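You operate a simulated robot arm through the tools that you are given. There is no shell and no other tool. Be economical: measure what you need, move in short steps, check, and stop when the job is done.

Carry out the task below with a simulated robot arm. There is one attempt and no reset: what you move stays moved.

Task
Pack the joystick up: tension to 0, twist locked, knob to OFF, then the grip cover on.
Fine: slide the cover down till it sits on the palm rest.

It is judged by the outcome, as a careful person would: the job done as asked, and still so three seconds after it is handed in. It fails if anything else is knocked over, pushed out of place, dropped, spilled or broken. A push-on lid holds only when it is set on centred and level and pressed home; a screw cap is set on level and turned clockwise until tight.

Robot
A 6-joint arm with a two-finger parallel gripper, fixed in place. Base frame: the origin is at the foot of the arm, x ahead of it, y to its left, z up. Units: mm, degrees, N and s.
With the tool pointing down near the work surface it reaches from about 180 to 620 mm from the base axis. Its first joint turns from -66.0 to 66.0 degrees. Payload 2.7 kg.
Tool frame: the origin (TCP) lies between the finger pads and is the grasp point; the fingertips stand 23 mm ahead of it; z points along the fingers, y is the line along which they close. Largest opening 94 mm; finger width 38, thickness 10; the body of the gripper, 54 by 96 mm, starts 39 mm behind the TCP.
Orientation is told as [roll, pitch, yaw] about the base's x, y, z axes, in that order, counted from this pose: with the fingers straight down and closing along the base's y, the tool's x points along the base's -x, its y along +y and its z along -z.

Tools
- The arm moves only by the tool arm_command. Its argument "commands" is one flat list of numbers, 7 for each row, row after row: the shift along the tool's x, y, z in units of 250 mm (1.0 is 250 mm), then the turn, a rotation vector about the tool's x, y, z in units of 180 degrees (1.0 is 180 degrees), then the opening in per cent of the stroke, from 0 (shut) to 100 (fully open). In form: [tx, ty, tz, rx, ry, rz, fingers, tx, ty, tz, rx, ry, rz, fingers, ...]. A call has 1 to 20 rows; each row is the pose to reach, as a shift and turn from the pose commanded when the call began, along the tool's axes at that moment. A call with a number of a shift or a turn outside -1 to 1 is refused whole. Rows are played at 5 a second. More than 50 mm and 8.6 degrees between two rows, or a gripper value outside its range, and nothing of the call is played. Where a pose cannot be reached the arm comes as near as it can. A force on the tool above 40 N (or 10 N above the force at the start of the call, whichever is more), or a blocked arm, ends the call early, and 0.2 s more pass. The fingers move at their own pace (about 45 mm/s each) and stop on an object; they squeeze with about 42 N. The grip force told is the motor's: it shows also when the fingers shut on nothing. Time passes only in rows, and 0.2 s behind the last, so rows that repeat a pose let the fingers close. The reply holds the time, the measured pose of the TCP, the force on the tool along the base axes, the opening and the grip force, in the units named above and with some noise, with the torque about the TCP (base axes, N m) and any sound that the robot's microphone picked up.
- Cameras (640 x 400 px; columns grow to the right, rows downward): "scene" is fixed at [78.7, -435.5, 1397.6]; the picture's right is [0.73, -0.68, 0.00], its down [-0.42, -0.45, -0.79] and it looks along [0.53, 0.58, -0.62] (base axes); focal length 310 px, centre (320, 200). "wrist" rides on the gripper at [86, 16, -74] in the tool frame; the picture's right is [-0.18, 0.98, 0.00], its down [-0.58, -0.11, -0.81] and it looks along [-0.79, -0.15, 0.59] (tool axes); focal length 243 px, centre (320, 200). There is no depth. A picture from a camera that has moved, and an enlarged one, comes with that camera's place and axes in the base frame and with its lens.
- snapshot(camera): a new picture of that camera. The clock stands still meanwhile.
- enlarge(camera, box): a new picture of the part [left, top, right, bottom] of that camera's present view, enlarged. The clock stands still meanwhile.
- close_job(): hands the job in; it is judged then, once.

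Go step by step. Nothing tells you positions but the pictures and the camera data: compare them with the known pose of the tool, close in by small moves and look again before you grip or let go. The budget is 120 turns and 84 pictures, counting those below and the enlarged ones. Unless the task says otherwise, let go and move clear before handing in, and close with one line.

The tools are called by a JSON object that holds its "method" and its "body". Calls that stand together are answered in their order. arm_command: Moves the arm, as the interface text tells. Its arguments: {"type":"object","properties":{"commands":{"type":"array"}},"required":["commands"]} The other tools are called the same way: snapshot (camera) takes a picture; enlarge (camera, box) takes an enlarged picture of a part of a camera's view; close_job () hands the job in.

At the start:

```text
time: 0.0
tcp_pos: [403.0, 16.2, 1161.2]
ee_rot: [0.0, 0.1, -0.1]
ft_force: [0.3, 0.2, -0.2]
moment: [0.0, -0.01, 0.0]
grip_width: 94.2
grip_force: 0.1
```

scene: 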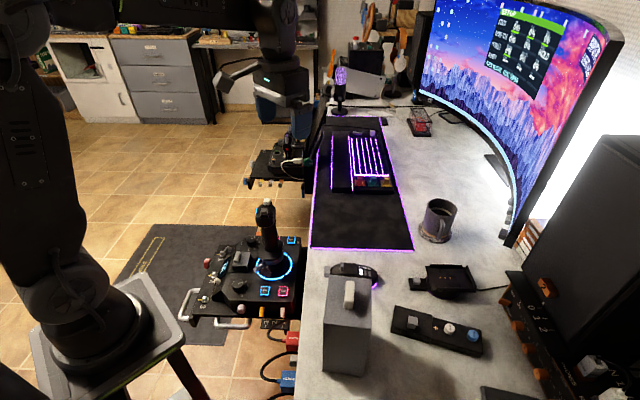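
wrist: 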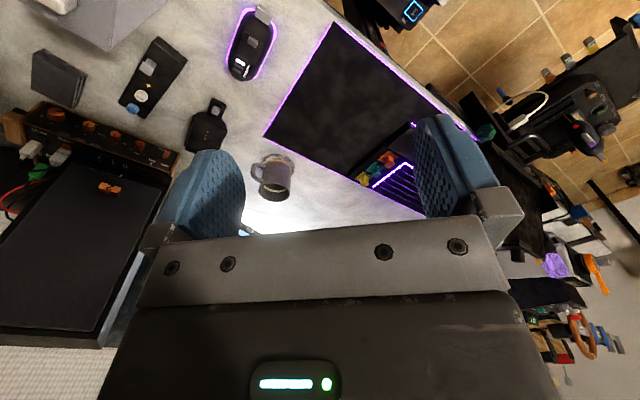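

I see a joystick base at left of the desk, a grey box-like cover (with a handle) on the desk, and a small panel with a switch and knobs at the right. I'll look closer at each.

{"method": "enlarge", "body": {"camera": "scene", "box": [170, 190, 330, 340]}}

{"method": "enlarge", "body": {"camera": "scene", "box": [310, 240, 510, 390]}}

```text
2.67 times, centred on (250, 265) of scene
camera zoom: at [78.7, -435.5, 1397.6], right [0.73, -0.68, 0.0], down [-0.42, -0.45, -0.79], along [0.53, 0.58, -0.62], focal length 828 px, centre (507, 27)
```

zoom: 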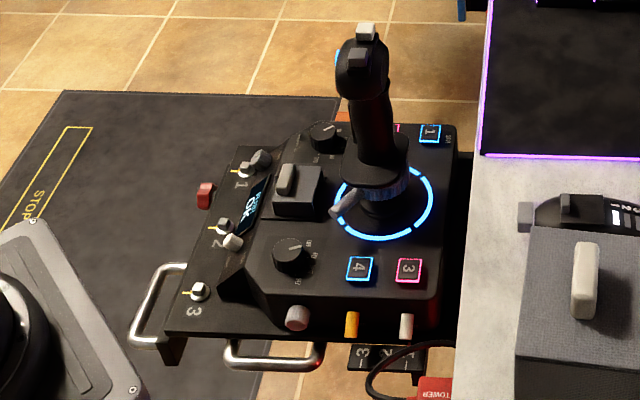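

```text
2.67 times, centred on (410, 315) of scene
camera zoom: at [78.7, -435.5, 1397.6], right [0.73, -0.68, 0.0], down [-0.42, -0.45, -0.79], along [0.53, 0.58, -0.62], focal length 828 px, centre (80, -107)
```

zoom: 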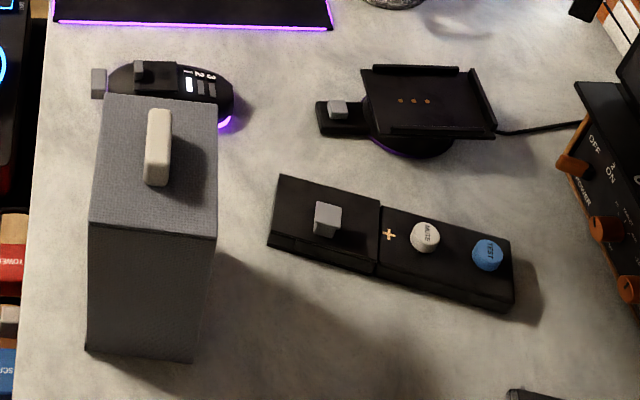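

The joystick has rotary knobs, switches, a lever at the stick's foot and a slider box. I need closer views to read the labels.

{"method": "enlarge", "body": {"camera": "scene", "box": [225, 230, 290, 310]}}

{"method": "enlarge", "body": {"camera": "scene", "box": [240, 190, 300, 250]}}

{"method": "enlarge", "body": {"camera": "scene", "box": [190, 230, 255, 310]}}

```text
5.00 times, centred on (258, 270) of scene
camera zoom: at [78.7, -435.5, 1397.6], right [0.73, -0.68, 0.0], down [-0.42, -0.45, -0.79], along [0.53, 0.58, -0.62], focal length 1552 px, centre (632, -150)
```

zoom: 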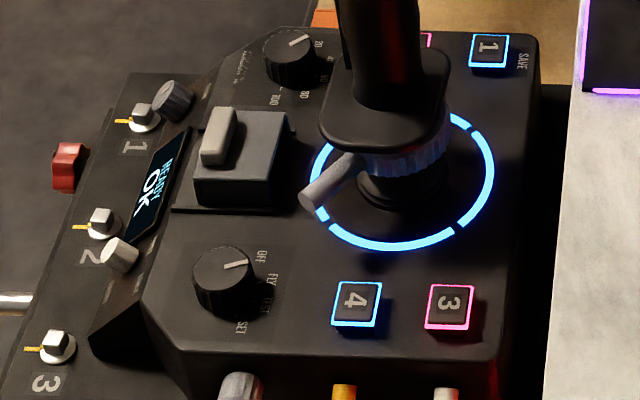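

```text
6.67 times, centred on (270, 220) of scene
camera zoom: at [78.7, -435.5, 1397.6], right [0.73, -0.68, 0.0], down [-0.42, -0.45, -0.79], along [0.53, 0.58, -0.62], focal length 2069 px, centre (653, 67)
```

zoom: 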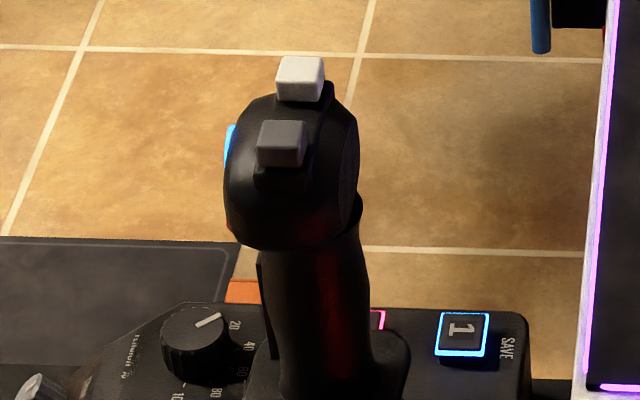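

```text
5.00 times, centred on (222, 270) of scene
camera zoom: at [78.7, -435.5, 1397.6], right [0.73, -0.68, 0.0], down [-0.42, -0.45, -0.79], along [0.53, 0.58, -0.62], focal length 1552 px, centre (808, -150)
```

zoom: 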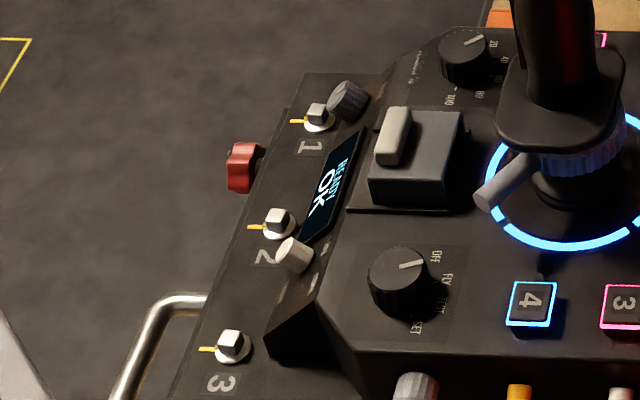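

The desired controls seem to be the 0–100 tension knob, the OFF/FLY/TEST/SET knob, and a lever on the stick collar (twist lock). The big grey box with a white handle (about 90×115×212 mm near (365,-205)) seems to be the grip cover. I'll move to look with the wrist camera.

{"method": "arm_command", "body": {"commands": [0.018, -0.055, 0.054, 0, 0, -0.0417, 100, 0.035, -0.11, 0.107, 0, 0, -0.0833, 100, 0.053, -0.166, 0.161, 0, 0, -0.125, 100, 0.07, -0.22, 0.215, 0, 0, -0.1667, 100, 0.088, -0.277, 0.268, 0, 0, -0.2083, 100, 0.106, -0.332, 0.322, 0, 0, -0.25, 100, 0.124, -0.387, 0.376, 0, 0, -0.2917, 100, 0.141, -0.443, 0.429, 0, 0, -0.3333, 100, 0.159, -0.498, 0.483, 0, 0, -0.375, 100, 0.177, -0.553, 0.537, 0, 0, -0.4167, 100, 0.194, -0.609, 0.59, 0, 0, -0.4583, 100, 0.212, -0.664, 0.644, 0, 0, -0.5, 100]}}

{"method": "snapshot", "body": {"camera": "wrist"}}

```text
time: 2.6
tcp_pos: [349.5, -150.0, 999.0]
ee_rot: [-0.1, -0.1, 90.1]
ft_force: [-0.4, 0.1, 0.6]
moment: [0.0, 0.0, 0.04]
grip_width: 93.8
grip_force: 0.1
```

```text
76 pictures are left
camera wrist: at [336.3, -236.3, 1073.1], right [-0.98, 0.18, 0.0], down [0.11, 0.58, 0.81], along [0.15, 0.79, -0.59], focal length 243 px, centre (320, 200)
```

wrist: 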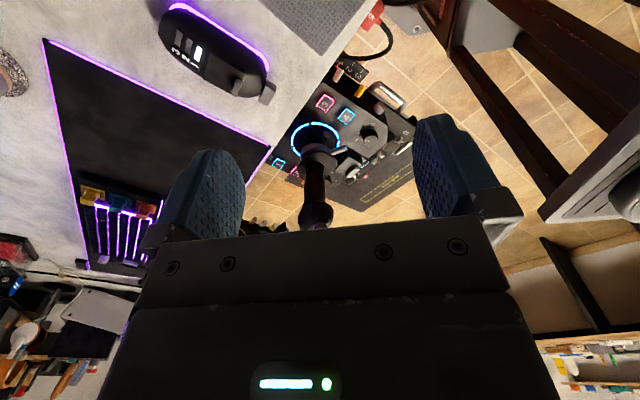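

The joystick is visible, upside down, between the fingers. I'll enlarge it.

{"method": "enlarge", "body": {"camera": "wrist", "box": [265, 60, 425, 230]}}

```text
2.35 times, centred on (345, 145) of wrist
camera zoom: at [336.3, -236.3, 1073.1], right [-0.98, 0.18, 0.0], down [0.11, 0.58, 0.81], along [0.15, 0.79, -0.59], focal length 571 px, centre (261, 329)
```

zoom: 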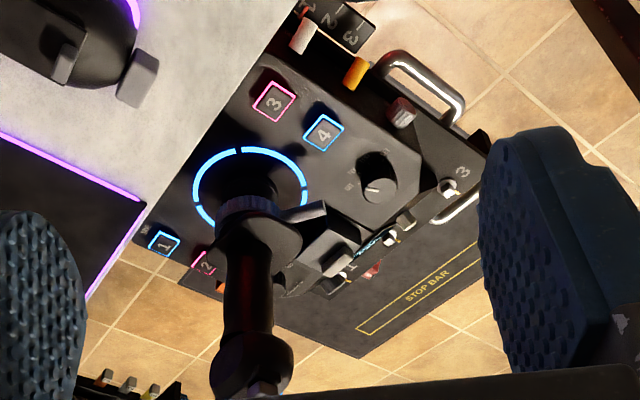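

Triangulating, the glowing ring is about (429,182,562), so the joystick base hangs below desk level, with the user side toward (-x,+y). I'll move to look from the user's side.

{"method": "arm_command", "body": {"commands": [-0.092, 0, -0.04, 0, 0, 0.0361, 100, -0.184, 0, -0.08, 0, 0, 0.0722, 100, -0.276, 0, -0.12, 0, 0, 0.1083, 100, -0.368, 0, -0.16, 0, 0, 0.1444, 100, -0.46, 0, -0.2, 0, 0, 0.1805, 100, -0.552, 0, -0.2, 0, 0, 0.2166, 100, -0.644, 0, -0.2, 0, 0, 0.2527, 100, -0.736, 0, -0.2, 0, 0, 0.2888, 100, -0.828, 0, -0.2, 0, 0, 0.325, 100, -0.92, 0, -0.2, 0, 0, 0.3611, 100]}}

```text
time: 4.8
tcp_pos: [348.9, 80.4, 1051.4]
ee_rot: [0.0, 0.0, 25.0]
ft_force: [-0.5, 0.1, -0.7]
moment: [0.03, -0.05, 0.03]
grip_width: 93.9
grip_force: 0.0
```

Continuing to the user's side viewpoint.

{"method": "arm_command", "body": {"commands": [-0.0175, 0.0951, 0, 0, 0, 0.0378, 100, -0.035, 0.19, 0, 0, 0, 0.0756, 100, -0.0525, 0.285, 0, 0, 0, 0.1134, 100, -0.07, 0.38, 0, 0, 0, 0.151, 100, -0.0875, 0.475, 0, 0, 0, 0.189, 100, -0.105, 0.57, 0, 0, 0, 0.2268, 100, -0.1225, 0.666, 0.07, 0, 0, 0.2646, 100, -0.14, 0.76, 0.14, 0, 0, 0.3024, 100, -0.1575, 0.856, 0.21, 0, 0, 0.34, 100, -0.175, 0.951, 0.28, 0, 0, 0.378, 100]}}

{"method": "snapshot", "body": {"camera": "wrist"}}

```text
time: 7.0
tcp_pos: [288.7, 314.8, 979.7]
ee_rot: [0.0, -0.1, -43.1]
ft_force: [-0.2, 0.3, -0.6]
moment: [0.04, 0.02, -0.01]
grip_width: 94.0
grip_force: 0.1
```

```text
74 pictures are left
camera wrist: at [238.9, 386.5, 1053.1], right [0.81, 0.59, 0.0], down [0.35, -0.48, 0.81], along [0.48, -0.65, -0.59], focal length 243 px, centre (320, 200)
```

wrist: 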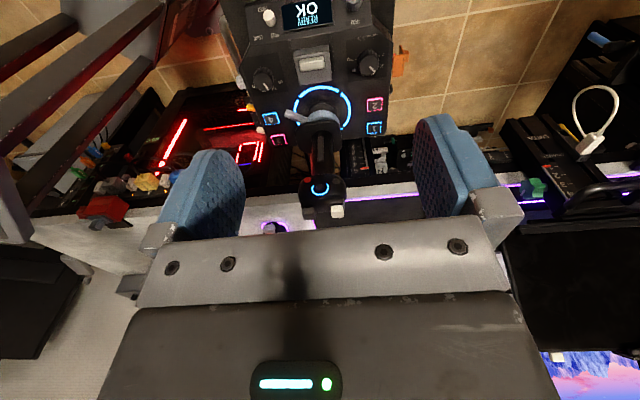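

{"method": "enlarge", "body": {"camera": "wrist", "box": [225, 0, 415, 120]}}

{"method": "enlarge", "body": {"camera": "wrist", "box": [260, 80, 390, 220]}}

```text
3.33 times, centred on (320, 60) of wrist
camera zoom: at [238.9, 386.5, 1053.1], right [0.81, 0.59, 0.0], down [0.35, -0.48, 0.81], along [0.48, -0.65, -0.59], focal length 809 px, centre (320, 667)
```

zoom: 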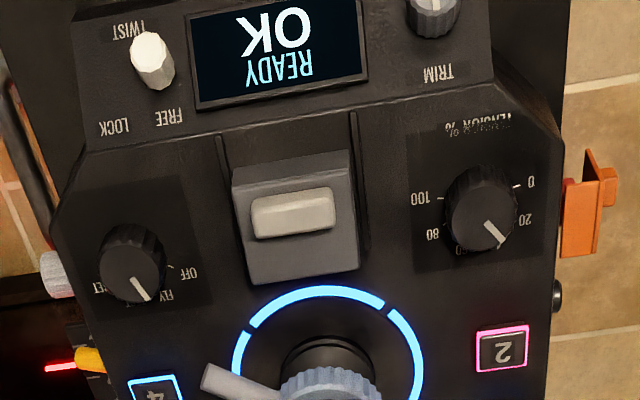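

```text
2.86 times, centred on (325, 150) of wrist
camera zoom: at [238.9, 386.5, 1053.1], right [0.81, 0.59, 0.0], down [0.35, -0.48, 0.81], along [0.48, -0.65, -0.59], focal length 693 px, centre (306, 343)
```

zoom: 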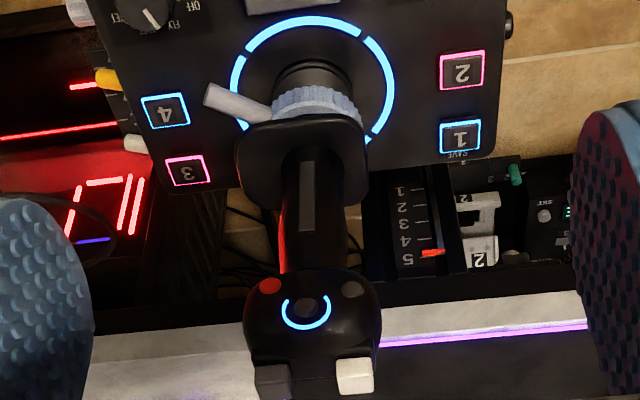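

I found: tension knob (0–100, near (415,284,625)), a TWIST toggle (FREE/LOCK), mode knob near (287,160), stick top near z≈860 at (430,169). Next I hover over the tension knob for a close view.

{"method": "arm_command", "body": {"commands": [-0.0566, 0.0318, 0.12, 0, 0, 0, 100, -0.113, 0.0635, 0.24, 0, 0, 0, 100, -0.17, 0.095, 0.36, 0, 0, 0, 100, -0.2265, 0.127, 0.48, 0, 0, 0, 100, -0.283, 0.159, 0.6, 0, 0, 0, 100, -0.34, 0.19, 0.72, 0, 0, 0, 100, -0.396, 0.222, 0.84, 0, 0, 0, 100, -0.453, 0.254, 0.9, 0, 0, 0, 100]}}

{"method": "snapshot", "body": {"camera": "wrist"}}

```text
time: 8.8
tcp_pos: [414.8, 282.2, 754.4]
ee_rot: [0.0, 0.0, -43.0]
ft_force: [-0.4, -0.4, -0.1]
moment: [0.01, -0.02, -0.03]
grip_width: 94.1
grip_force: 0.0
```

```text
71 pictures are left
camera wrist: at [364.9, 353.8, 828.2], right [0.81, 0.59, 0.0], down [0.35, -0.48, 0.81], along [0.48, -0.65, -0.59], focal length 243 px, centre (320, 200)
```

wrist: 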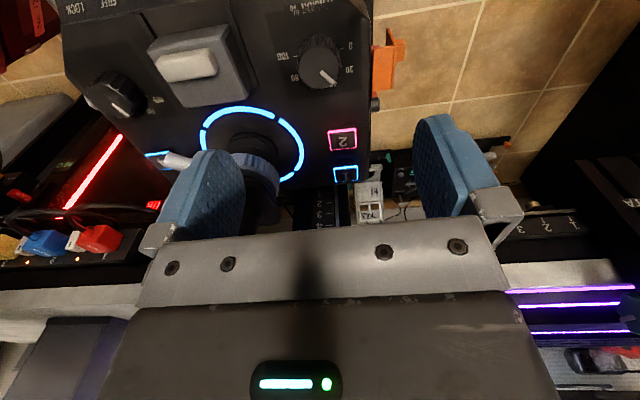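

The TCP is nearly above the tension knob. Enlarge to read the dial.

{"method": "enlarge", "body": {"camera": "wrist", "box": [260, 0, 390, 110]}}

{"method": "enlarge", "body": {"camera": "wrist", "box": [60, 0, 200, 130]}}

```text
3.64 times, centred on (325, 55) of wrist
camera zoom: at [364.9, 353.8, 828.2], right [0.81, 0.59, 0.0], down [0.35, -0.48, 0.81], along [0.48, -0.65, -0.59], focal length 882 px, centre (302, 727)
```

zoom: 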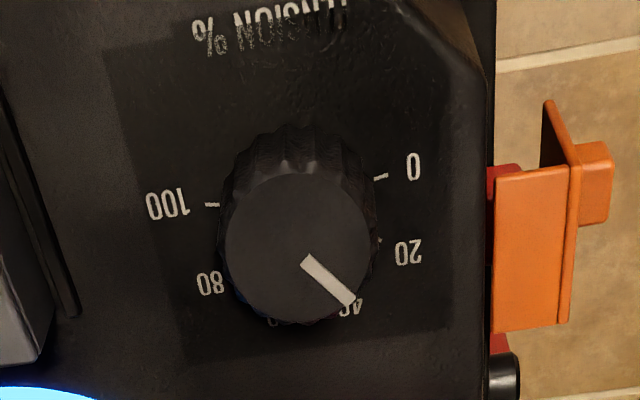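

```text
3.08 times, centred on (130, 65) of wrist
camera zoom: at [364.9, 353.8, 828.2], right [0.81, 0.59, 0.0], down [0.35, -0.48, 0.81], along [0.48, -0.65, -0.59], focal length 746 px, centre (905, 615)
```

zoom: 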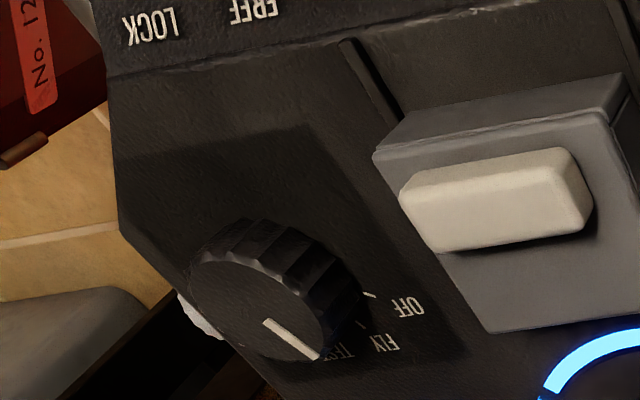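

Tension reads about 30; dial 0 lies at about +47° and the pointer at -7° (base frame), so I need to turn it about 54° counter-clockwise. Knob centre ≈ (420,278). I'll turn to yaw -60, narrow the fingers and descend part-way.

{"method": "arm_command", "body": {"commands": [-0.009, 0.001, 0.1, 0, 0, 0.0315, 60, -0.018, 0.002, 0.2, 0, 0, 0.063, 60, -0.027, 0.002, 0.296, 0, 0, 0.0944, 60, -0.027, 0.002, 0.296, 0, 0, 0.0944, 60]}}

{"method": "snapshot", "body": {"camera": "wrist"}}

```text
time: 9.8
tcp_pos: [420.4, 279.4, 680.5]
ee_rot: [0.0, 0.0, -60.2]
ft_force: [0.2, -0.2, 0.4]
moment: [0.0, 0.03, 0.01]
grip_width: 56.6
grip_force: 0.1
```

```text
68 pictures are left
camera wrist: at [393.8, 362.6, 754.3], right [0.94, 0.33, 0.0], down [0.2, -0.56, 0.81], along [0.27, -0.76, -0.59], focal length 243 px, centre (320, 200)
```

wrist: 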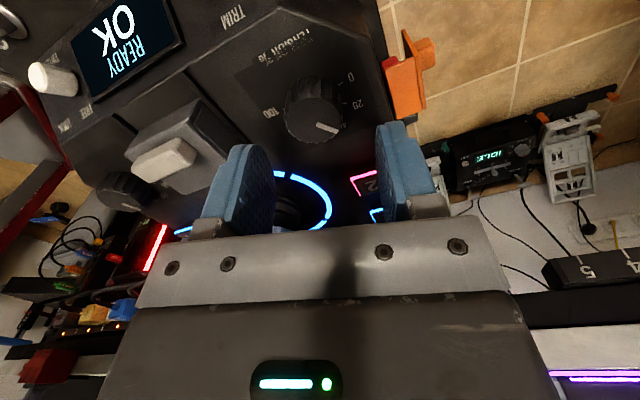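

Aligned with the knob within a few mm. Descend to z≈636 with the fingers around it.

{"method": "arm_command", "body": {"commands": [-0.004, 0, 0.06, 0, 0, 0, 60, -0.008, 0, 0.12, 0, 0, 0, 60, -0.008, 0, 0.18, 0, 0, 0, 60]}}

{"method": "snapshot", "body": {"camera": "wrist"}}

```text
time: 10.6
tcp_pos: [422.3, 278.6, 635.9]
ee_rot: [0.1, 0.0, -60.0]
ft_force: [-0.3, -0.5, 8.9]
moment: [-0.29, 0.31, -0.03]
grip_width: 57.1
grip_force: 0.6
```

```text
67 pictures are left
camera wrist: at [394.8, 361.2, 709.8], right [0.94, 0.33, 0.0], down [0.2, -0.56, 0.81], along [0.27, -0.76, -0.59], focal length 243 px, centre (320, 200)
```

wrist: 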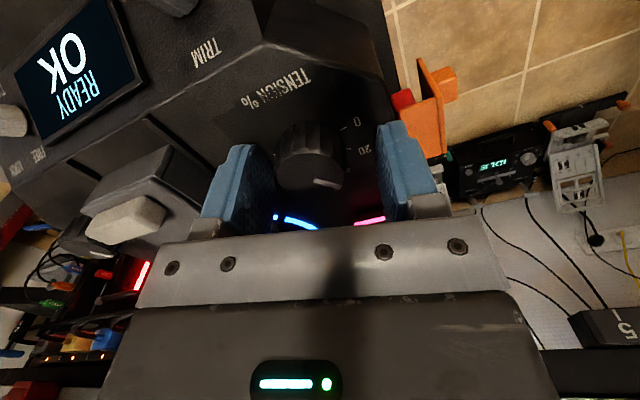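

The tips touched the surface (9 N). I raise 3 mm and close on the knob.

{"method": "arm_command", "body": {"commands": [0, 0, -0.012, 0, 0, 0, 60, 0, 0, -0.012, 0, 0, 0, 30, 0, 0, -0.012, 0, 0, 0, 0, 0, 0, -0.012, 0, 0, 0, 0, 0, 0, -0.012, 0, 0, 0, 0]}}

```text
time: 11.8
tcp_pos: [419.4, 275.3, 636.8]
ee_rot: [-0.4, 0.0, -60.0]
ft_force: [-21.8, -13.3, 6.1]
moment: [0.42, -0.27, 0.11]
grip_width: 33.5
grip_force: 44.8
```

Gripped (33.5 mm wide), but with ~25 N side force along the closing axis: my centre is off by ~4 mm. I relax that.

{"method": "arm_command", "body": {"commands": [0, -0.008, 0, 0, 0, 0, 0, 0, -0.017, 0, 0, 0, 0, 0, 0, -0.017, 0, 0, 0, 0, 0]}}

```text
time: 12.6
tcp_pos: [418.4, 275.2, 638.0]
ee_rot: [0.2, 0.0, -60.0]
ft_force: [11.7, 4.6, -31.0]
moment: [-0.29, 0.39, -0.03]
grip_width: 33.7
grip_force: 44.8
```

Now slightly lifted against the knob; I ease down 1.5 mm and back 1 mm.

{"method": "arm_command", "body": {"commands": [0, 0.004, 0.003, 0, 0, 0, 0, 0, 0.006, 0.006, 0, 0, 0, 0, 0, 0.006, 0.006, 0, 0, 0, 0]}}

```text
time: 13.4
tcp_pos: [418.2, 274.1, 637.6]
ee_rot: [0.0, -0.1, -59.9]
ft_force: [-0.5, -5.0, -2.6]
moment: [0.19, 0.06, 0.02]
grip_width: 33.4
grip_force: 45.2
```

Forces are relaxed. Now turn 52° counter-clockwise (seen from above) toward 0.

{"method": "arm_command", "body": {"commands": [0, 0, 0, 0, 0, -0.0361, 0, 0, 0, 0, 0, 0, -0.0722, 0, 0, 0, 0, 0, 0, -0.1083, 0, 0, 0, 0, 0, 0, -0.1444, 0, 0, 0, 0, 0, 0, -0.1806, 0, 0, 0, 0, 0, 0, -0.2167, 0, 0, 0, 0, 0, 0, -0.2528, 0, 0, 0, 0, 0, 0, -0.2889, 0]}}

{"method": "enlarge", "body": {"camera": "scene", "box": [225, 210, 290, 270]}}

```text
time: 15.2
tcp_pos: [419.7, 277.4, 638.2]
ee_rot: [0.3, -0.3, -7.8]
ft_force: [14.0, 25.8, -14.4]
moment: [-0.27, 0.81, -0.12]
grip_width: 33.8
grip_force: 44.5
```

```text
6.67 times, centred on (258, 240) of scene
camera zoom: at [79.2, -434.9, 1397.8], right [0.73, -0.68, 0.0], down [-0.42, -0.45, -0.79], along [0.53, 0.58, -0.62], focal length 2069 px, centre (737, -67)
```

zoom: 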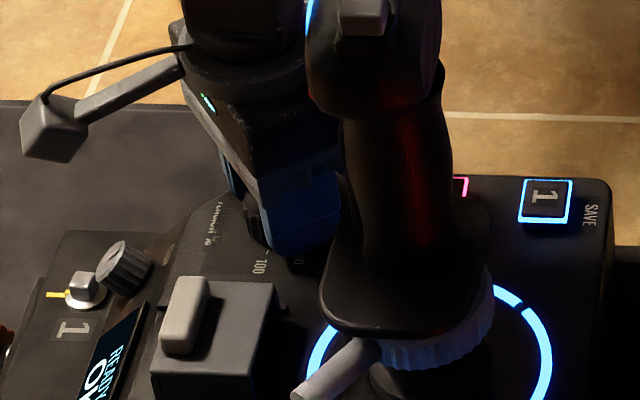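

Turned by 52°. I release and lift to check the pointer.

{"method": "arm_command", "body": {"commands": [0, 0, 0, 0, 0, 0, 30, 0, 0, 0, 0, 0, 0, 60, 0, 0, 0, 0, 0, 0, 60, 0, 0, -0.1, 0, 0, 0, 60, 0, 0, -0.2, 0, 0, 0, 60, 0, 0, -0.3, 0, 0, 0, 60]}}

{"method": "enlarge", "body": {"camera": "wrist", "box": [240, 20, 420, 160]}}

```text
time: 16.6
tcp_pos: [418.7, 274.6, 713.0]
ee_rot: [-0.1, 0.2, -8.0]
ft_force: [-0.2, -0.1, -0.2]
moment: [0.02, -0.02, 0.02]
grip_width: 56.3
grip_force: 0.1
```

```text
2.86 times, centred on (330, 90) of wrist
camera zoom: at [337.5, 304.2, 786.9], right [0.32, 0.95, 0.0], down [0.56, -0.19, 0.81], along [0.76, -0.26, -0.59], focal length 693 px, centre (291, 514)
```

zoom: 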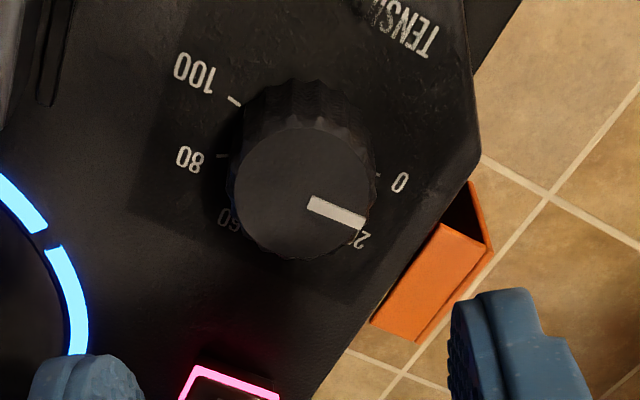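

The pointer is at about +48°, and the 0 tick at about +60° (better height estimate), so ~13° more is needed. I re-grip and turn on.

{"method": "arm_command", "body": {"commands": [0, 0.01, 0.1, 0, 0, 0, 60, 0, 0.01, 0.2, 0, 0, 0, 60, 0, 0.01, 0.297, 0, 0, 0, 60, 0, 0.01, 0.297, 0, 0, 0, 30, 0, 0.01, 0.297, 0, 0, 0, 0, 0, 0.01, 0.297, 0, 0, 0, 0, 0, 0.01, 0.297, 0, 0, 0, 0]}}

```text
time: 18.2
tcp_pos: [419.4, 278.1, 638.9]
ee_rot: [0.0, 0.0, -8.0]
ft_force: [0.7, 0.7, -2.1]
moment: [-0.3, -0.75, -0.02]
grip_width: 33.8
grip_force: 44.7
```

Well centred this time. Turn 13° more.

{"method": "arm_command", "body": {"commands": [0, 0, 0, 0, 0, -0.024, 0, 0, 0, 0, 0, 0, -0.048, 0, 0, 0, 0, 0, 0, -0.072, 0, 0, 0, 0, 0, 0, -0.072, 0]}}

{"method": "arm_command", "body": {"commands": [0, 0, 0, 0, 0, 0, 30, 0, 0, 0, 0, 0, 0, 60, 0, 0, 0, 0, 0, 0, 60, 0, 0, -0.1, 0, 0, 0, 60, 0, 0, -0.2, 0, 0, 0, 60, 0, 0, -0.3, 0, 0, 0, 60]}}

{"method": "enlarge", "body": {"camera": "wrist", "box": [250, 20, 390, 130]}}

```text
time: 19.2
tcp_pos: [419.5, 279.5, 637.5]
ee_rot: [0.1, 0.0, 5.0]
ft_force: [0.8, 10.8, -3.4]
moment: [-0.3, 0.33, -0.28]
grip_width: 33.4
grip_force: 45.2
```

```text
time: 20.6
tcp_pos: [421.2, 278.4, 713.7]
ee_rot: [0.0, 0.0, 5.0]
ft_force: [-0.4, -0.2, 0.7]
moment: [0.0, 0.01, -0.02]
grip_width: 56.2
grip_force: 0.1
```

```text
3.64 times, centred on (320, 75) of wrist
camera zoom: at [334.6, 288.2, 788.5], right [0.1, 1.0, 0.0], down [0.59, -0.06, 0.81], along [0.8, -0.08, -0.59], focal length 882 px, centre (320, 654)
```

zoom: 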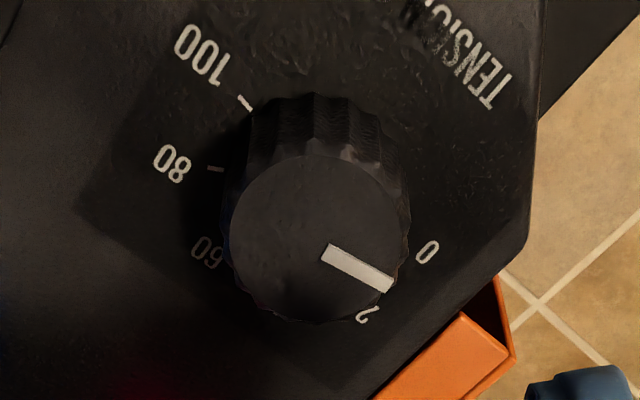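

The last turn ended with a 0.28 N·m wind-up and the knob only moved a few degrees, suggesting the end stop. I check from the yaw -43 view where the 0 tick is visible.

{"method": "arm_command", "body": {"commands": [0, 0, 0, 0, 0, 0.0445, 60, 0, 0, 0, 0, 0, 0.089, 60, 0, 0, 0, 0, 0, 0.1335, 60, 0, 0, -0.04, 0, 0, 0.178, 60, 0, 0, -0.08, 0, 0, 0.2225, 60, 0, 0, -0.12, 0, 0, 0.267, 60]}}

{"method": "enlarge", "body": {"camera": "wrist", "box": [250, 10, 390, 120]}}

```text
time: 22.0
tcp_pos: [419.3, 276.2, 743.0]
ee_rot: [-0.1, -0.1, -43.2]
ft_force: [0.2, 0.2, 0.8]
moment: [0.02, -0.03, 0.01]
grip_width: 56.6
grip_force: 0.1
```

```text
3.64 times, centred on (320, 65) of wrist
camera zoom: at [369.0, 349.2, 816.5], right [0.81, 0.59, 0.0], down [0.35, -0.48, 0.81], along [0.48, -0.65, -0.59], focal length 882 px, centre (320, 691)
```

zoom: 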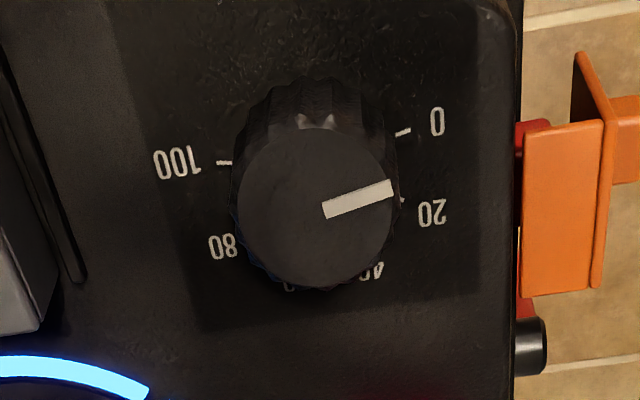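

The pointer is parallel to the 0 tick: tension is at 0. Next I go look at the TWIST toggle.

{"method": "arm_command", "body": {"commands": [0.094, -0.14, -0.07, 0, 0, 0, 60, 0.187, -0.28, -0.07, 0, 0, 0, 60, 0.28, -0.42, -0.07, 0, 0, 0, 60, 0.374, -0.56, -0.07, 0, 0, 0, 60, 0.374, -0.56, -0.07, 0, 0, 0, 60]}}

{"method": "snapshot", "body": {"camera": "wrist"}}

```text
time: 23.2
tcp_pos: [255.9, 242.0, 759.2]
ee_rot: [0.1, 0.1, -43.1]
ft_force: [0.5, -0.6, -0.7]
moment: [0.02, 0.03, -0.02]
grip_width: 56.1
grip_force: 0.1
```

```text
62 pictures are left
camera wrist: at [204.5, 313.4, 833.2], right [0.81, 0.59, 0.0], down [0.35, -0.48, 0.81], along [0.48, -0.65, -0.59], focal length 243 px, centre (320, 200)
```

wrist: 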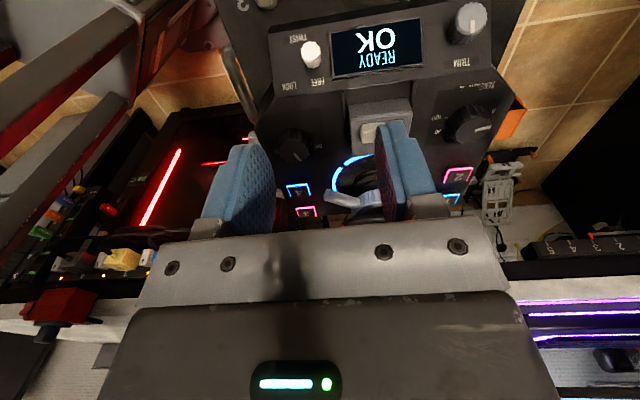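

{"method": "enlarge", "body": {"camera": "wrist", "box": [265, 20, 365, 100]}}

{"method": "enlarge", "body": {"camera": "wrist", "box": [250, 100, 370, 200]}}

{"method": "enlarge", "body": {"camera": "scene", "box": [215, 245, 265, 305]}}

```text
5.00 times, centred on (315, 60) of wrist
camera zoom: at [204.5, 313.4, 833.2], right [0.81, 0.59, 0.0], down [0.35, -0.48, 0.81], along [0.48, -0.65, -0.59], focal length 1213 px, centre (345, 900)
```

zoom: 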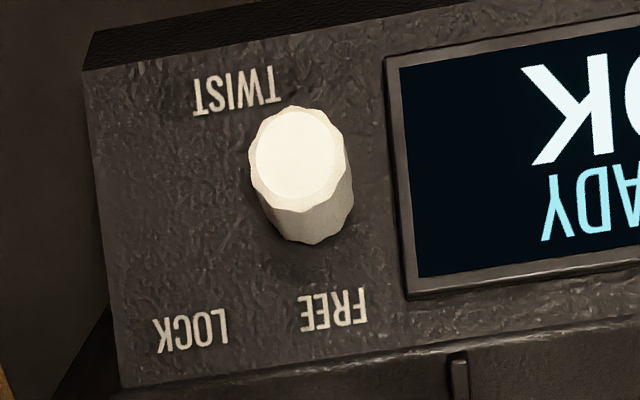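

```text
4.00 times, centred on (310, 150) of wrist
camera zoom: at [204.5, 313.4, 833.2], right [0.81, 0.59, 0.0], down [0.35, -0.48, 0.81], along [0.48, -0.65, -0.59], focal length 970 px, centre (360, 400)
```

zoom: 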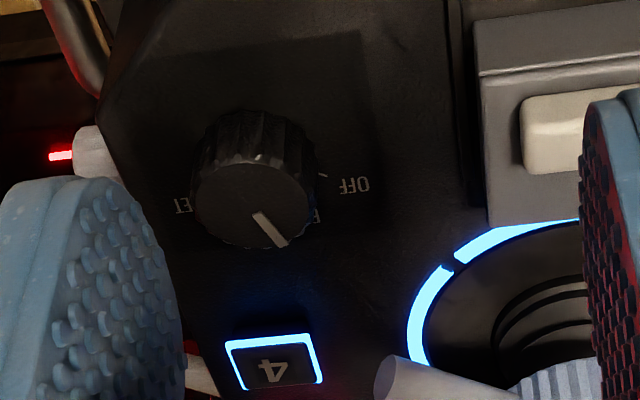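

```text
6.67 times, centred on (240, 275) of scene
camera zoom: at [78.7, -435.5, 1397.6], right [0.73, -0.68, 0.0], down [-0.42, -0.45, -0.79], along [0.53, 0.58, -0.62], focal length 2069 px, centre (853, -300)
```

zoom: 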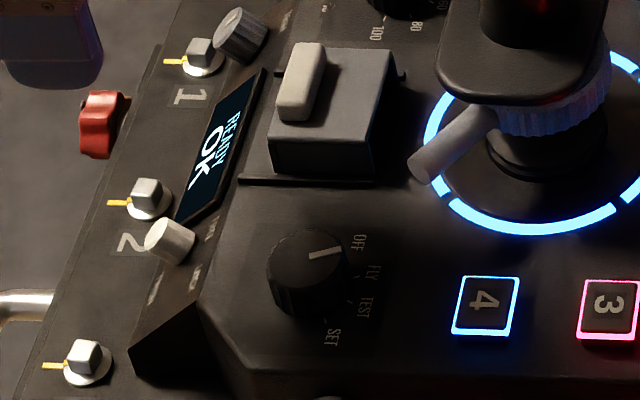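

The TWIST control is a small white knob/bat on the slanted panel at about (263,227,614). I need to learn if it tilts or rotates; zoom tighter from both cameras.

{"method": "enlarge", "body": {"camera": "scene", "box": [222, 272, 240, 290]}}

{"method": "arm_command", "body": {"commands": [0.02, 0.05, 0.1, 0, 0, 0, 60, 0.06, 0.07, 0.2, 0, 0, 0, 60, 0.1, 0.07, 0.2, 0, 0, 0, 60]}}

{"method": "snapshot", "body": {"camera": "wrist"}}

```text
16.00 times, centred on (231, 281) of scene
camera zoom: at [78.7, -435.5, 1397.6], right [0.73, -0.68, 0.0], down [-0.42, -0.45, -0.79], along [0.53, 0.58, -0.62], focal length 4966 px, centre (1744, -1096)
```

zoom: 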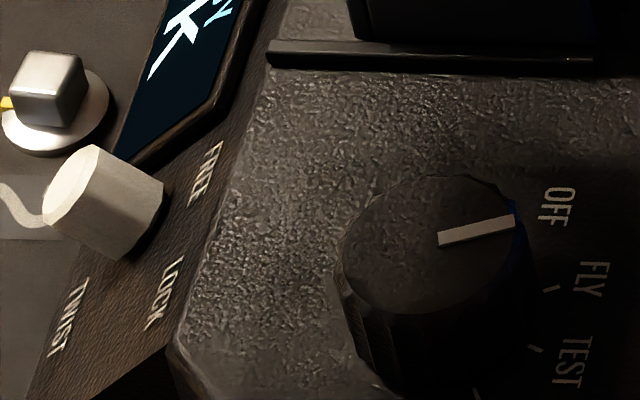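

```text
time: 24.0
tcp_pos: [249.7, 272.7, 710.7]
ee_rot: [0.1, -0.1, -43.1]
ft_force: [0.4, -0.3, -0.3]
moment: [-0.01, 0.0, 0.01]
grip_width: 56.4
grip_force: 0.0
```

```text
57 pictures are left
camera wrist: at [199.0, 342.9, 783.6], right [0.81, 0.59, 0.0], down [0.35, -0.48, 0.81], along [0.48, -0.65, -0.59], focal length 243 px, centre (320, 200)
```

wrist: 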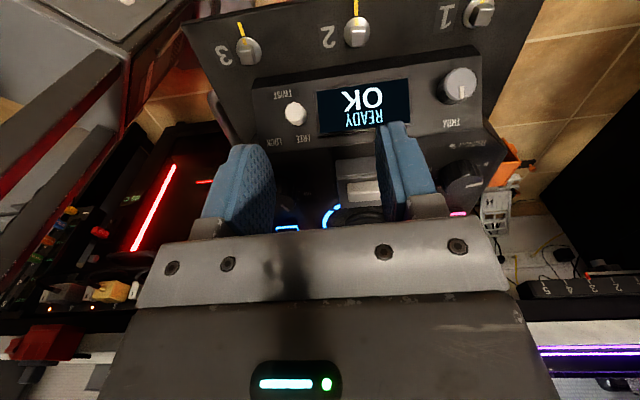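

{"method": "enlarge", "body": {"camera": "wrist", "box": [255, 75, 345, 155]}}

```text
5.00 times, centred on (300, 115) of wrist
camera zoom: at [199.0, 342.9, 783.6], right [0.81, 0.59, 0.0], down [0.35, -0.48, 0.81], along [0.48, -0.65, -0.59], focal length 1213 px, centre (420, 625)
```

zoom: 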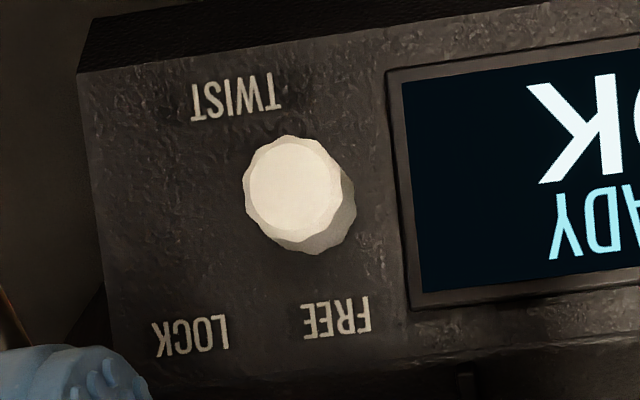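

The twist control is a plain white peg standing under the FREE label, so it seems to slide (or tilt) sideways to LOCK. I'll straddle it with the fingers narrowed and then push toward LOCK; first hover above it.

{"method": "arm_command", "body": {"commands": [-0.037, -0.048, 0.1, 0, 0, 0, 42, -0.073, -0.096, 0.2, 0, 0, 0, 42, -0.073, -0.096, 0.2, 0, 0, 0, 42]}}

{"method": "snapshot", "body": {"camera": "wrist"}}

```text
time: 24.8
tcp_pos: [246.5, 239.8, 661.4]
ee_rot: [-0.1, 0.0, -43.1]
ft_force: [0.2, -0.3, 0.2]
moment: [0.01, 0.02, -0.02]
grip_width: 39.7
grip_force: 0.2
```

```text
55 pictures are left
camera wrist: at [195.7, 311.7, 735.4], right [0.81, 0.59, 0.0], down [0.35, -0.48, 0.81], along [0.48, -0.65, -0.59], focal length 243 px, centre (320, 200)
```

wrist: 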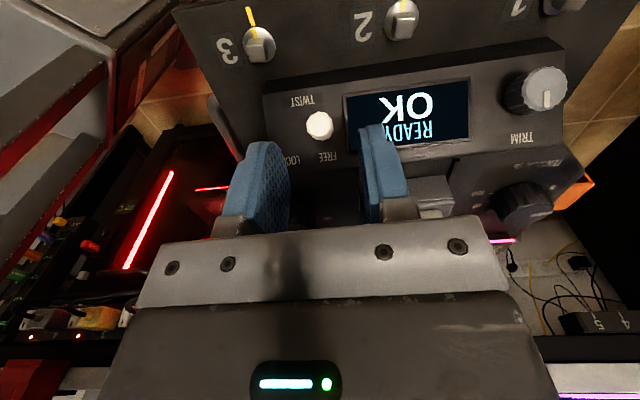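

The peg sits right between the finger lines. I shift 6 mm to the user side and descend to z≈633.

{"method": "arm_command", "body": {"commands": [0.024, 0, 0.03, 0, 0, 0, 42, 0.024, 0, 0.06, 0, 0, 0, 42, 0.024, 0, 0.09, 0, 0, 0, 42, 0.024, 0, 0.112, 0, 0, 0, 42]}}

{"method": "snapshot", "body": {"camera": "wrist"}}

```text
time: 25.8
tcp_pos: [242.4, 244.0, 633.6]
ee_rot: [0.0, 0.0, -43.1]
ft_force: [0.1, -0.4, 0.3]
moment: [-0.02, 0.01, 0.01]
grip_width: 39.4
grip_force: 0.1
```

```text
54 pictures are left
camera wrist: at [191.6, 315.0, 706.3], right [0.81, 0.59, 0.0], down [0.35, -0.48, 0.81], along [0.48, -0.65, -0.59], focal length 243 px, centre (320, 200)
```

wrist: 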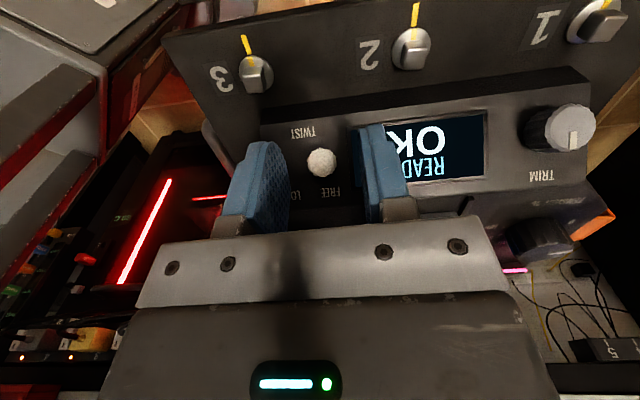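

The peg is between the fingers with no contact. Push toward LOCK (tool -y) by 22 mm.

{"method": "arm_command", "body": {"commands": [0, -0.02, 0, 0, 0, 0, 42, 0, -0.04, 0, 0, 0, 0, 42, 0, -0.056, 0, 0, 0, 0, 42, 0, -0.072, 0, 0, 0, 0, 42, 0, -0.088, 0, 0, 0, 0, 42]}}

{"method": "snapshot", "body": {"camera": "wrist"}}

```text
time: 27.0
tcp_pos: [226.8, 228.5, 633.2]
ee_rot: [0.0, 0.0, -43.2]
ft_force: [0.1, 1.0, 0.2]
moment: [0.02, -0.02, 0.01]
grip_width: 39.5
grip_force: 0.1
```

```text
53 pictures are left
camera wrist: at [176.3, 298.8, 706.6], right [0.81, 0.59, 0.0], down [0.35, -0.48, 0.81], along [0.48, -0.65, -0.59], focal length 243 px, centre (320, 200)
```

wrist: 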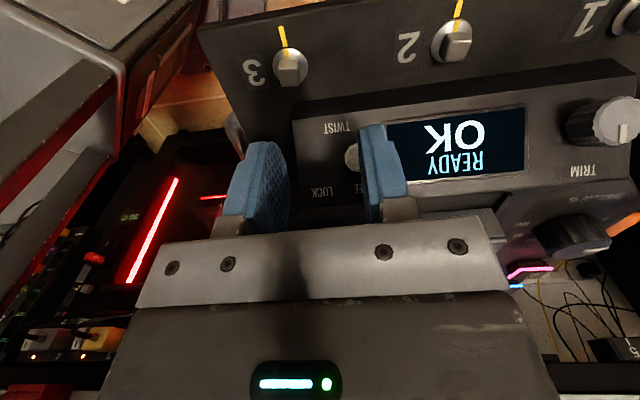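

The finger seems to have passed over the peg (no force, peg unchanged). I go back to centre and descend 8 mm more, watching for contact.

{"method": "arm_command", "body": {"commands": [0, 0.03, 0, 0, 0, 0, 42, 0, 0.06, 0, 0, 0, 0, 42, 0, 0.088, 0, 0, 0, 0, 42, 0, 0.088, 0.012, 0, 0, 0, 42, 0, 0.088, 0.024, 0, 0, 0, 42, 0, 0.088, 0.034, 0, 0, 0, 42]}}

{"method": "snapshot", "body": {"camera": "wrist"}}

```text
time: 28.4
tcp_pos: [241.4, 244.8, 622.8]
ee_rot: [-0.1, 0.0, -43.0]
ft_force: [0.4, 0.9, -1.1]
moment: [0.05, 0.01, -0.01]
grip_width: 39.4
grip_force: 0.2
```

```text
52 pictures are left
camera wrist: at [191.3, 315.3, 697.3], right [0.81, 0.59, 0.0], down [0.35, -0.48, 0.81], along [0.48, -0.65, -0.59], focal length 243 px, centre (320, 200)
```

wrist: 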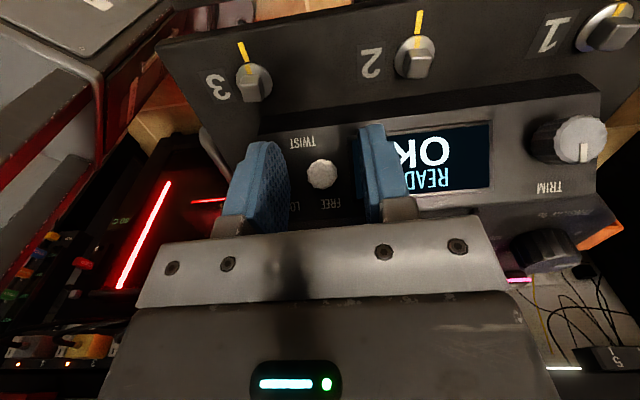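

Still free of contact. Push toward LOCK again at this height.

{"method": "arm_command", "body": {"commands": [0, -0.02, 0, 0, 0, 0, 42, 0, -0.04, 0, 0, 0, 0, 42, 0, -0.056, 0, 0, 0, 0, 42, 0, -0.072, 0, 0, 0, 0, 42]}}

{"method": "snapshot", "body": {"camera": "wrist"}}

```text
time: 29.4
tcp_pos: [228.8, 229.9, 624.1]
ee_rot: [0.1, 0.1, -43.1]
ft_force: [0.2, 0.4, 0.2]
moment: [0.01, -0.01, 0.04]
grip_width: 39.7
grip_force: 0.4
```

```text
51 pictures are left
camera wrist: at [179.4, 301.7, 698.0], right [0.81, 0.59, 0.0], down [0.35, -0.48, 0.81], along [0.48, -0.65, -0.59], focal length 243 px, centre (320, 200)
```

wrist: 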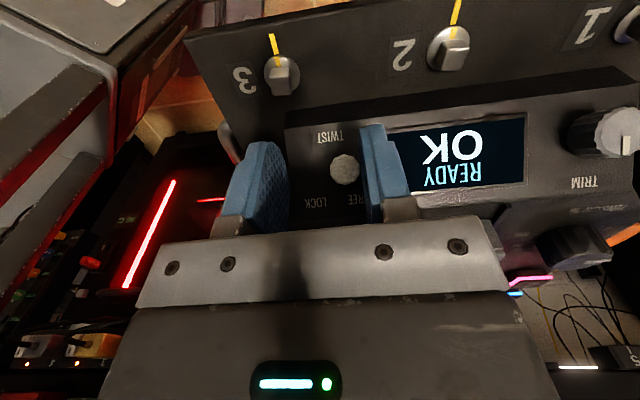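

The finger is now just at the peg. Push 10 mm further.

{"method": "arm_command", "body": {"commands": [0, -0.016, 0, 0, 0, 0, 42, 0, -0.028, 0, 0, 0, 0, 42, 0, -0.04, 0, 0, 0, 0, 42]}}

{"method": "snapshot", "body": {"camera": "wrist"}}

```text
time: 30.2
tcp_pos: [222.2, 223.5, 624.6]
ee_rot: [0.0, 0.0, -43.1]
ft_force: [0.7, 0.4, -0.8]
moment: [0.04, 0.0, 0.01]
grip_width: 40.0
grip_force: 0.4
```

```text
50 pictures are left
camera wrist: at [172.9, 294.2, 697.9], right [0.81, 0.59, 0.0], down [0.35, -0.48, 0.81], along [0.48, -0.65, -0.59], focal length 243 px, centre (320, 200)
```

wrist: 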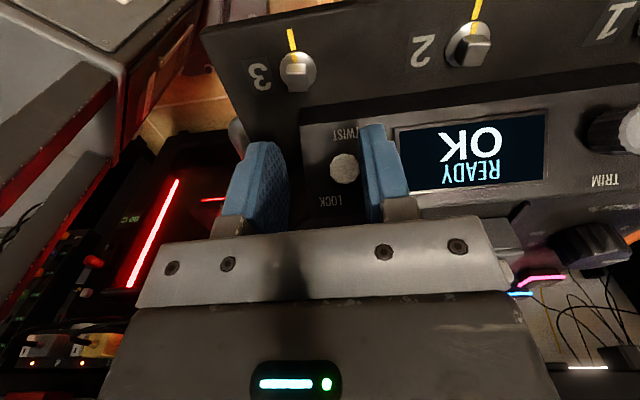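

The peg moves with the finger: a slider, now midway. I push 12 mm further, watching force for the stop.

{"method": "arm_command", "body": {"commands": [0, -0.012, 0, 0, 0, 0, 42, 0, -0.024, 0, 0, 0, 0, 42, 0, -0.036, 0, 0, 0, 0, 42, 0, -0.048, 0, 0, 0, 0, 42]}}

{"method": "snapshot", "body": {"camera": "wrist"}}

```text
time: 31.2
tcp_pos: [216.2, 215.7, 624.5]
ee_rot: [0.3, 0.0, -43.2]
ft_force: [7.3, 7.1, -3.2]
moment: [0.08, -0.11, 0.1]
grip_width: 43.9
grip_force: 5.4
```

```text
49 pictures are left
camera wrist: at [165.7, 287.0, 698.2], right [0.81, 0.59, 0.0], down [0.35, -0.48, 0.81], along [0.48, -0.65, -0.59], focal length 243 px, centre (320, 200)
```

wrist: 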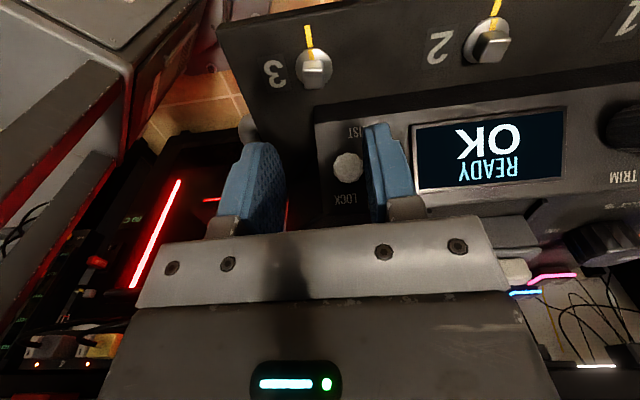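

It now resists with 10 N, the peg aligned with LOCK — likely the end stop. One slightly firmer push to confirm.

{"method": "arm_command", "body": {"commands": [0, -0.01, 0, 0, 0, 0, 42, 0, -0.02, 0, 0, 0, 0, 42, 0, -0.02, 0, 0, 0, 0, 42]}}

{"method": "arm_command", "body": {"commands": [0, 0.03, 0, 0, 0, 0, 42, 0, 0.06, 0, 0, 0, 0, 42, 0, 0.06, -0.06, 0, 0, 0, 42, 0, 0.06, -0.2, 0, 0, 0, 60, 0.03, 0.09, -0.36, 0, 0, 0, 60]}}

{"method": "snapshot", "body": {"camera": "wrist"}}

```text
time: 32.0
tcp_pos: [214.3, 214.2, 624.7]
ee_rot: [0.3, 0.0, -43.1]
ft_force: [16.8, 13.7, -1.3]
moment: [0.17, -0.49, 0.24]
grip_width: 49.1
grip_force: 10.8
```

```text
time: 33.2
tcp_pos: [220.0, 231.7, 712.9]
ee_rot: [0.0, 0.1, -43.1]
ft_force: [0.0, 0.0, 0.0]
moment: [-0.01, -0.02, 0.01]
grip_width: 56.4
grip_force: 0.0
```

```text
48 pictures are left
camera wrist: at [169.5, 303.0, 787.3], right [0.81, 0.59, 0.0], down [0.35, -0.48, 0.81], along [0.48, -0.65, -0.59], focal length 243 px, centre (320, 200)
```

wrist: 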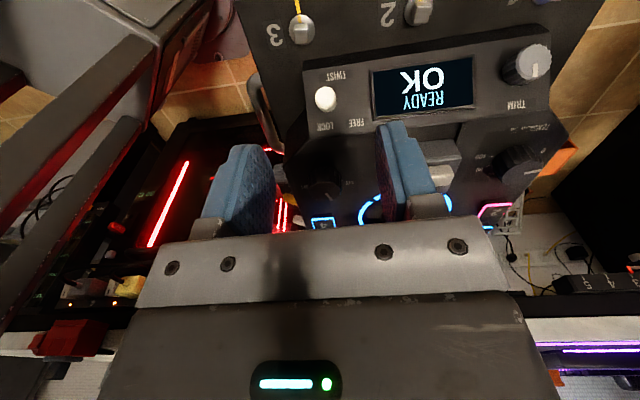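

Twist is at LOCK. Next I hover over the mode knob at about (290,147).

{"method": "arm_command", "body": {"commands": [-0.11, -0.014, -0.108, 0, 0, 0, 60, -0.22, -0.028, -0.108, 0, 0, 0, 60, -0.33, -0.043, -0.108, 0, 0, 0, 60, -0.437, -0.057, -0.108, 0, 0, 0, 60, -0.437, -0.057, -0.108, 0, 0, 0, 60]}}

{"method": "enlarge", "body": {"camera": "wrist", "box": [240, 0, 400, 130]}}

```text
time: 34.4
tcp_pos: [292.2, 146.2, 740.5]
ee_rot: [0.0, 0.0, -43.1]
ft_force: [-1.1, -0.6, -0.1]
moment: [-0.01, -0.02, 0.01]
grip_width: 56.5
grip_force: 0.0
```

```text
3.08 times, centred on (320, 65) of wrist
camera zoom: at [242.3, 217.9, 814.1], right [0.81, 0.59, 0.0], down [0.35, -0.48, 0.81], along [0.48, -0.65, -0.59], focal length 746 px, centre (320, 615)
```

zoom: 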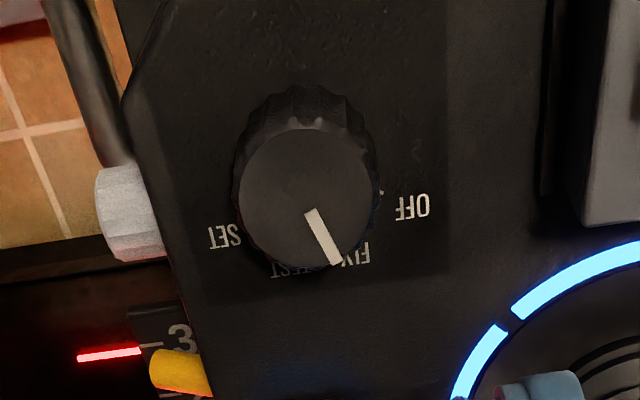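

Mode pointer at FLY; OFF is about 42° counter-clockwise. Knob centre ≈ (290,148). I descend and grip.

{"method": "arm_command", "body": {"commands": [0.01, -0.001, 0.13, 0, 0, 0, 60, 0.01, -0.001, 0.26, 0, 0, 0, 60, 0.01, -0.001, 0.36, 0, 0, 0, 60, 0.01, -0.001, 0.408, 0, 0, 0, 60, 0.01, -0.001, 0.408, 0, 0, 0, 30, 0.01, -0.001, 0.408, 0, 0, 0, 0, 0.01, -0.001, 0.408, 0, 0, 0, 0, 0.01, -0.001, 0.408, 0, 0, 0, 0]}}

```text
time: 36.2
tcp_pos: [288.4, 146.5, 639.8]
ee_rot: [-0.2, 0.0, -43.1]
ft_force: [-6.2, -5.9, -5.8]
moment: [0.08, 0.02, -0.01]
grip_width: 33.2
grip_force: 44.9
```

Gripped with little side force. Turn +42° counter-clockwise, with a 1 mm correction.

{"method": "arm_command", "body": {"commands": [0, -0.004, 0.002, 0, 0, -0.0333, 0, 0, -0.004, 0.002, 0, 0, -0.0667, 0, 0, -0.004, 0.002, 0, 0, -0.1, 0, 0, -0.004, 0.002, 0, 0, -0.1333, 0, 0, -0.004, 0.002, 0, 0, -0.1667, 0, 0, -0.004, 0.002, 0, 0, -0.2, 0, 0, -0.004, 0.002, 0, 0, -0.235, 0, 0, -0.004, 0.002, 0, 0, -0.235, 0]}}

{"method": "arm_command", "body": {"commands": [0, 0, 0, 0, 0, 0, 30, 0, 0, 0, 0, 0, 0, 60, 0, 0, 0, 0, 0, 0, 60, 0, 0, -0.1, 0, 0, 0, 60, 0, 0, -0.2, 0, 0, 0, 60, 0, 0, -0.3, 0, 0, 0.04, 60, 0, 0, -0.4, 0, 0, 0.08, 60, 0, 0, -0.4, 0, 0, 0.12, 60, 0, 0, -0.4, 0, 0, 0.16, 60, 0, 0, -0.4, 0, 0, 0.2, 60, 0, 0, -0.4, 0, 0, 0.235, 60]}}

{"method": "enlarge", "body": {"camera": "wrist", "box": [240, 0, 400, 130]}}

```text
time: 38.0
tcp_pos: [289.9, 147.9, 637.8]
ee_rot: [0.0, -0.1, -0.7]
ft_force: [1.0, -0.8, -21.8]
moment: [-0.05, -0.28, 0.03]
grip_width: 32.7
grip_force: 44.5
```

```text
time: 40.4
tcp_pos: [287.2, 148.2, 739.0]
ee_rot: [0.0, 0.0, -43.2]
ft_force: [0.3, 0.0, -0.4]
moment: [0.01, -0.01, 0.01]
grip_width: 56.3
grip_force: 0.0
```

```text
3.08 times, centred on (320, 65) of wrist
camera zoom: at [237.4, 220.1, 812.3], right [0.81, 0.59, 0.0], down [0.35, -0.48, 0.81], along [0.48, -0.65, -0.59], focal length 746 px, centre (320, 615)
```

zoom: 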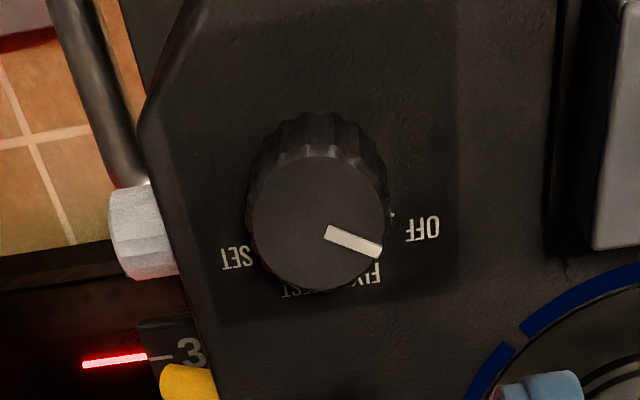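

The ring light went out and the pointer is at OFF (≈20°). Now I rise and look down on the stick to learn how the cover must sit.

{"method": "arm_command", "body": {"commands": [0, 0, -0.17, 0, 0, 0, 100, 0, 0, -0.34, 0, 0, 0, 100, 0, 0, -0.51, 0, 0, 0, 100, 0, 0, -0.68, 0, 0, 0, 100, 0, 0, -0.84, 0, 0, 0, 100, 0, 0, -1.0, 0, 0, 0, 100, -0.12, 0.136, -1.0, 0, 0, 0, 100, -0.23, 0.27, -1.0, 0, 0, 0, 100, -0.347, 0.407, -1.0, 0, 0, 0, 100, -0.347, 0.407, -1.0, 0, 0, 0, 100]}}

{"method": "snapshot", "body": {"camera": "wrist"}}

```text
time: 42.6
tcp_pos: [421.2, 162.7, 990.3]
ee_rot: [-0.1, -0.1, -43.1]
ft_force: [0.4, -0.5, -0.3]
moment: [-0.01, 0.02, 0.03]
grip_width: 94.0
grip_force: 0.1
```

```text
45 pictures are left
camera wrist: at [370.5, 234.5, 1062.6], right [0.81, 0.59, 0.0], down [0.35, -0.48, 0.81], along [0.48, -0.65, -0.59], focal length 243 px, centre (320, 200)
```

wrist: 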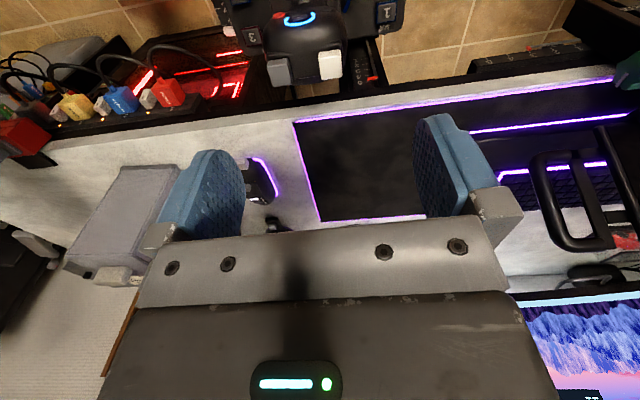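

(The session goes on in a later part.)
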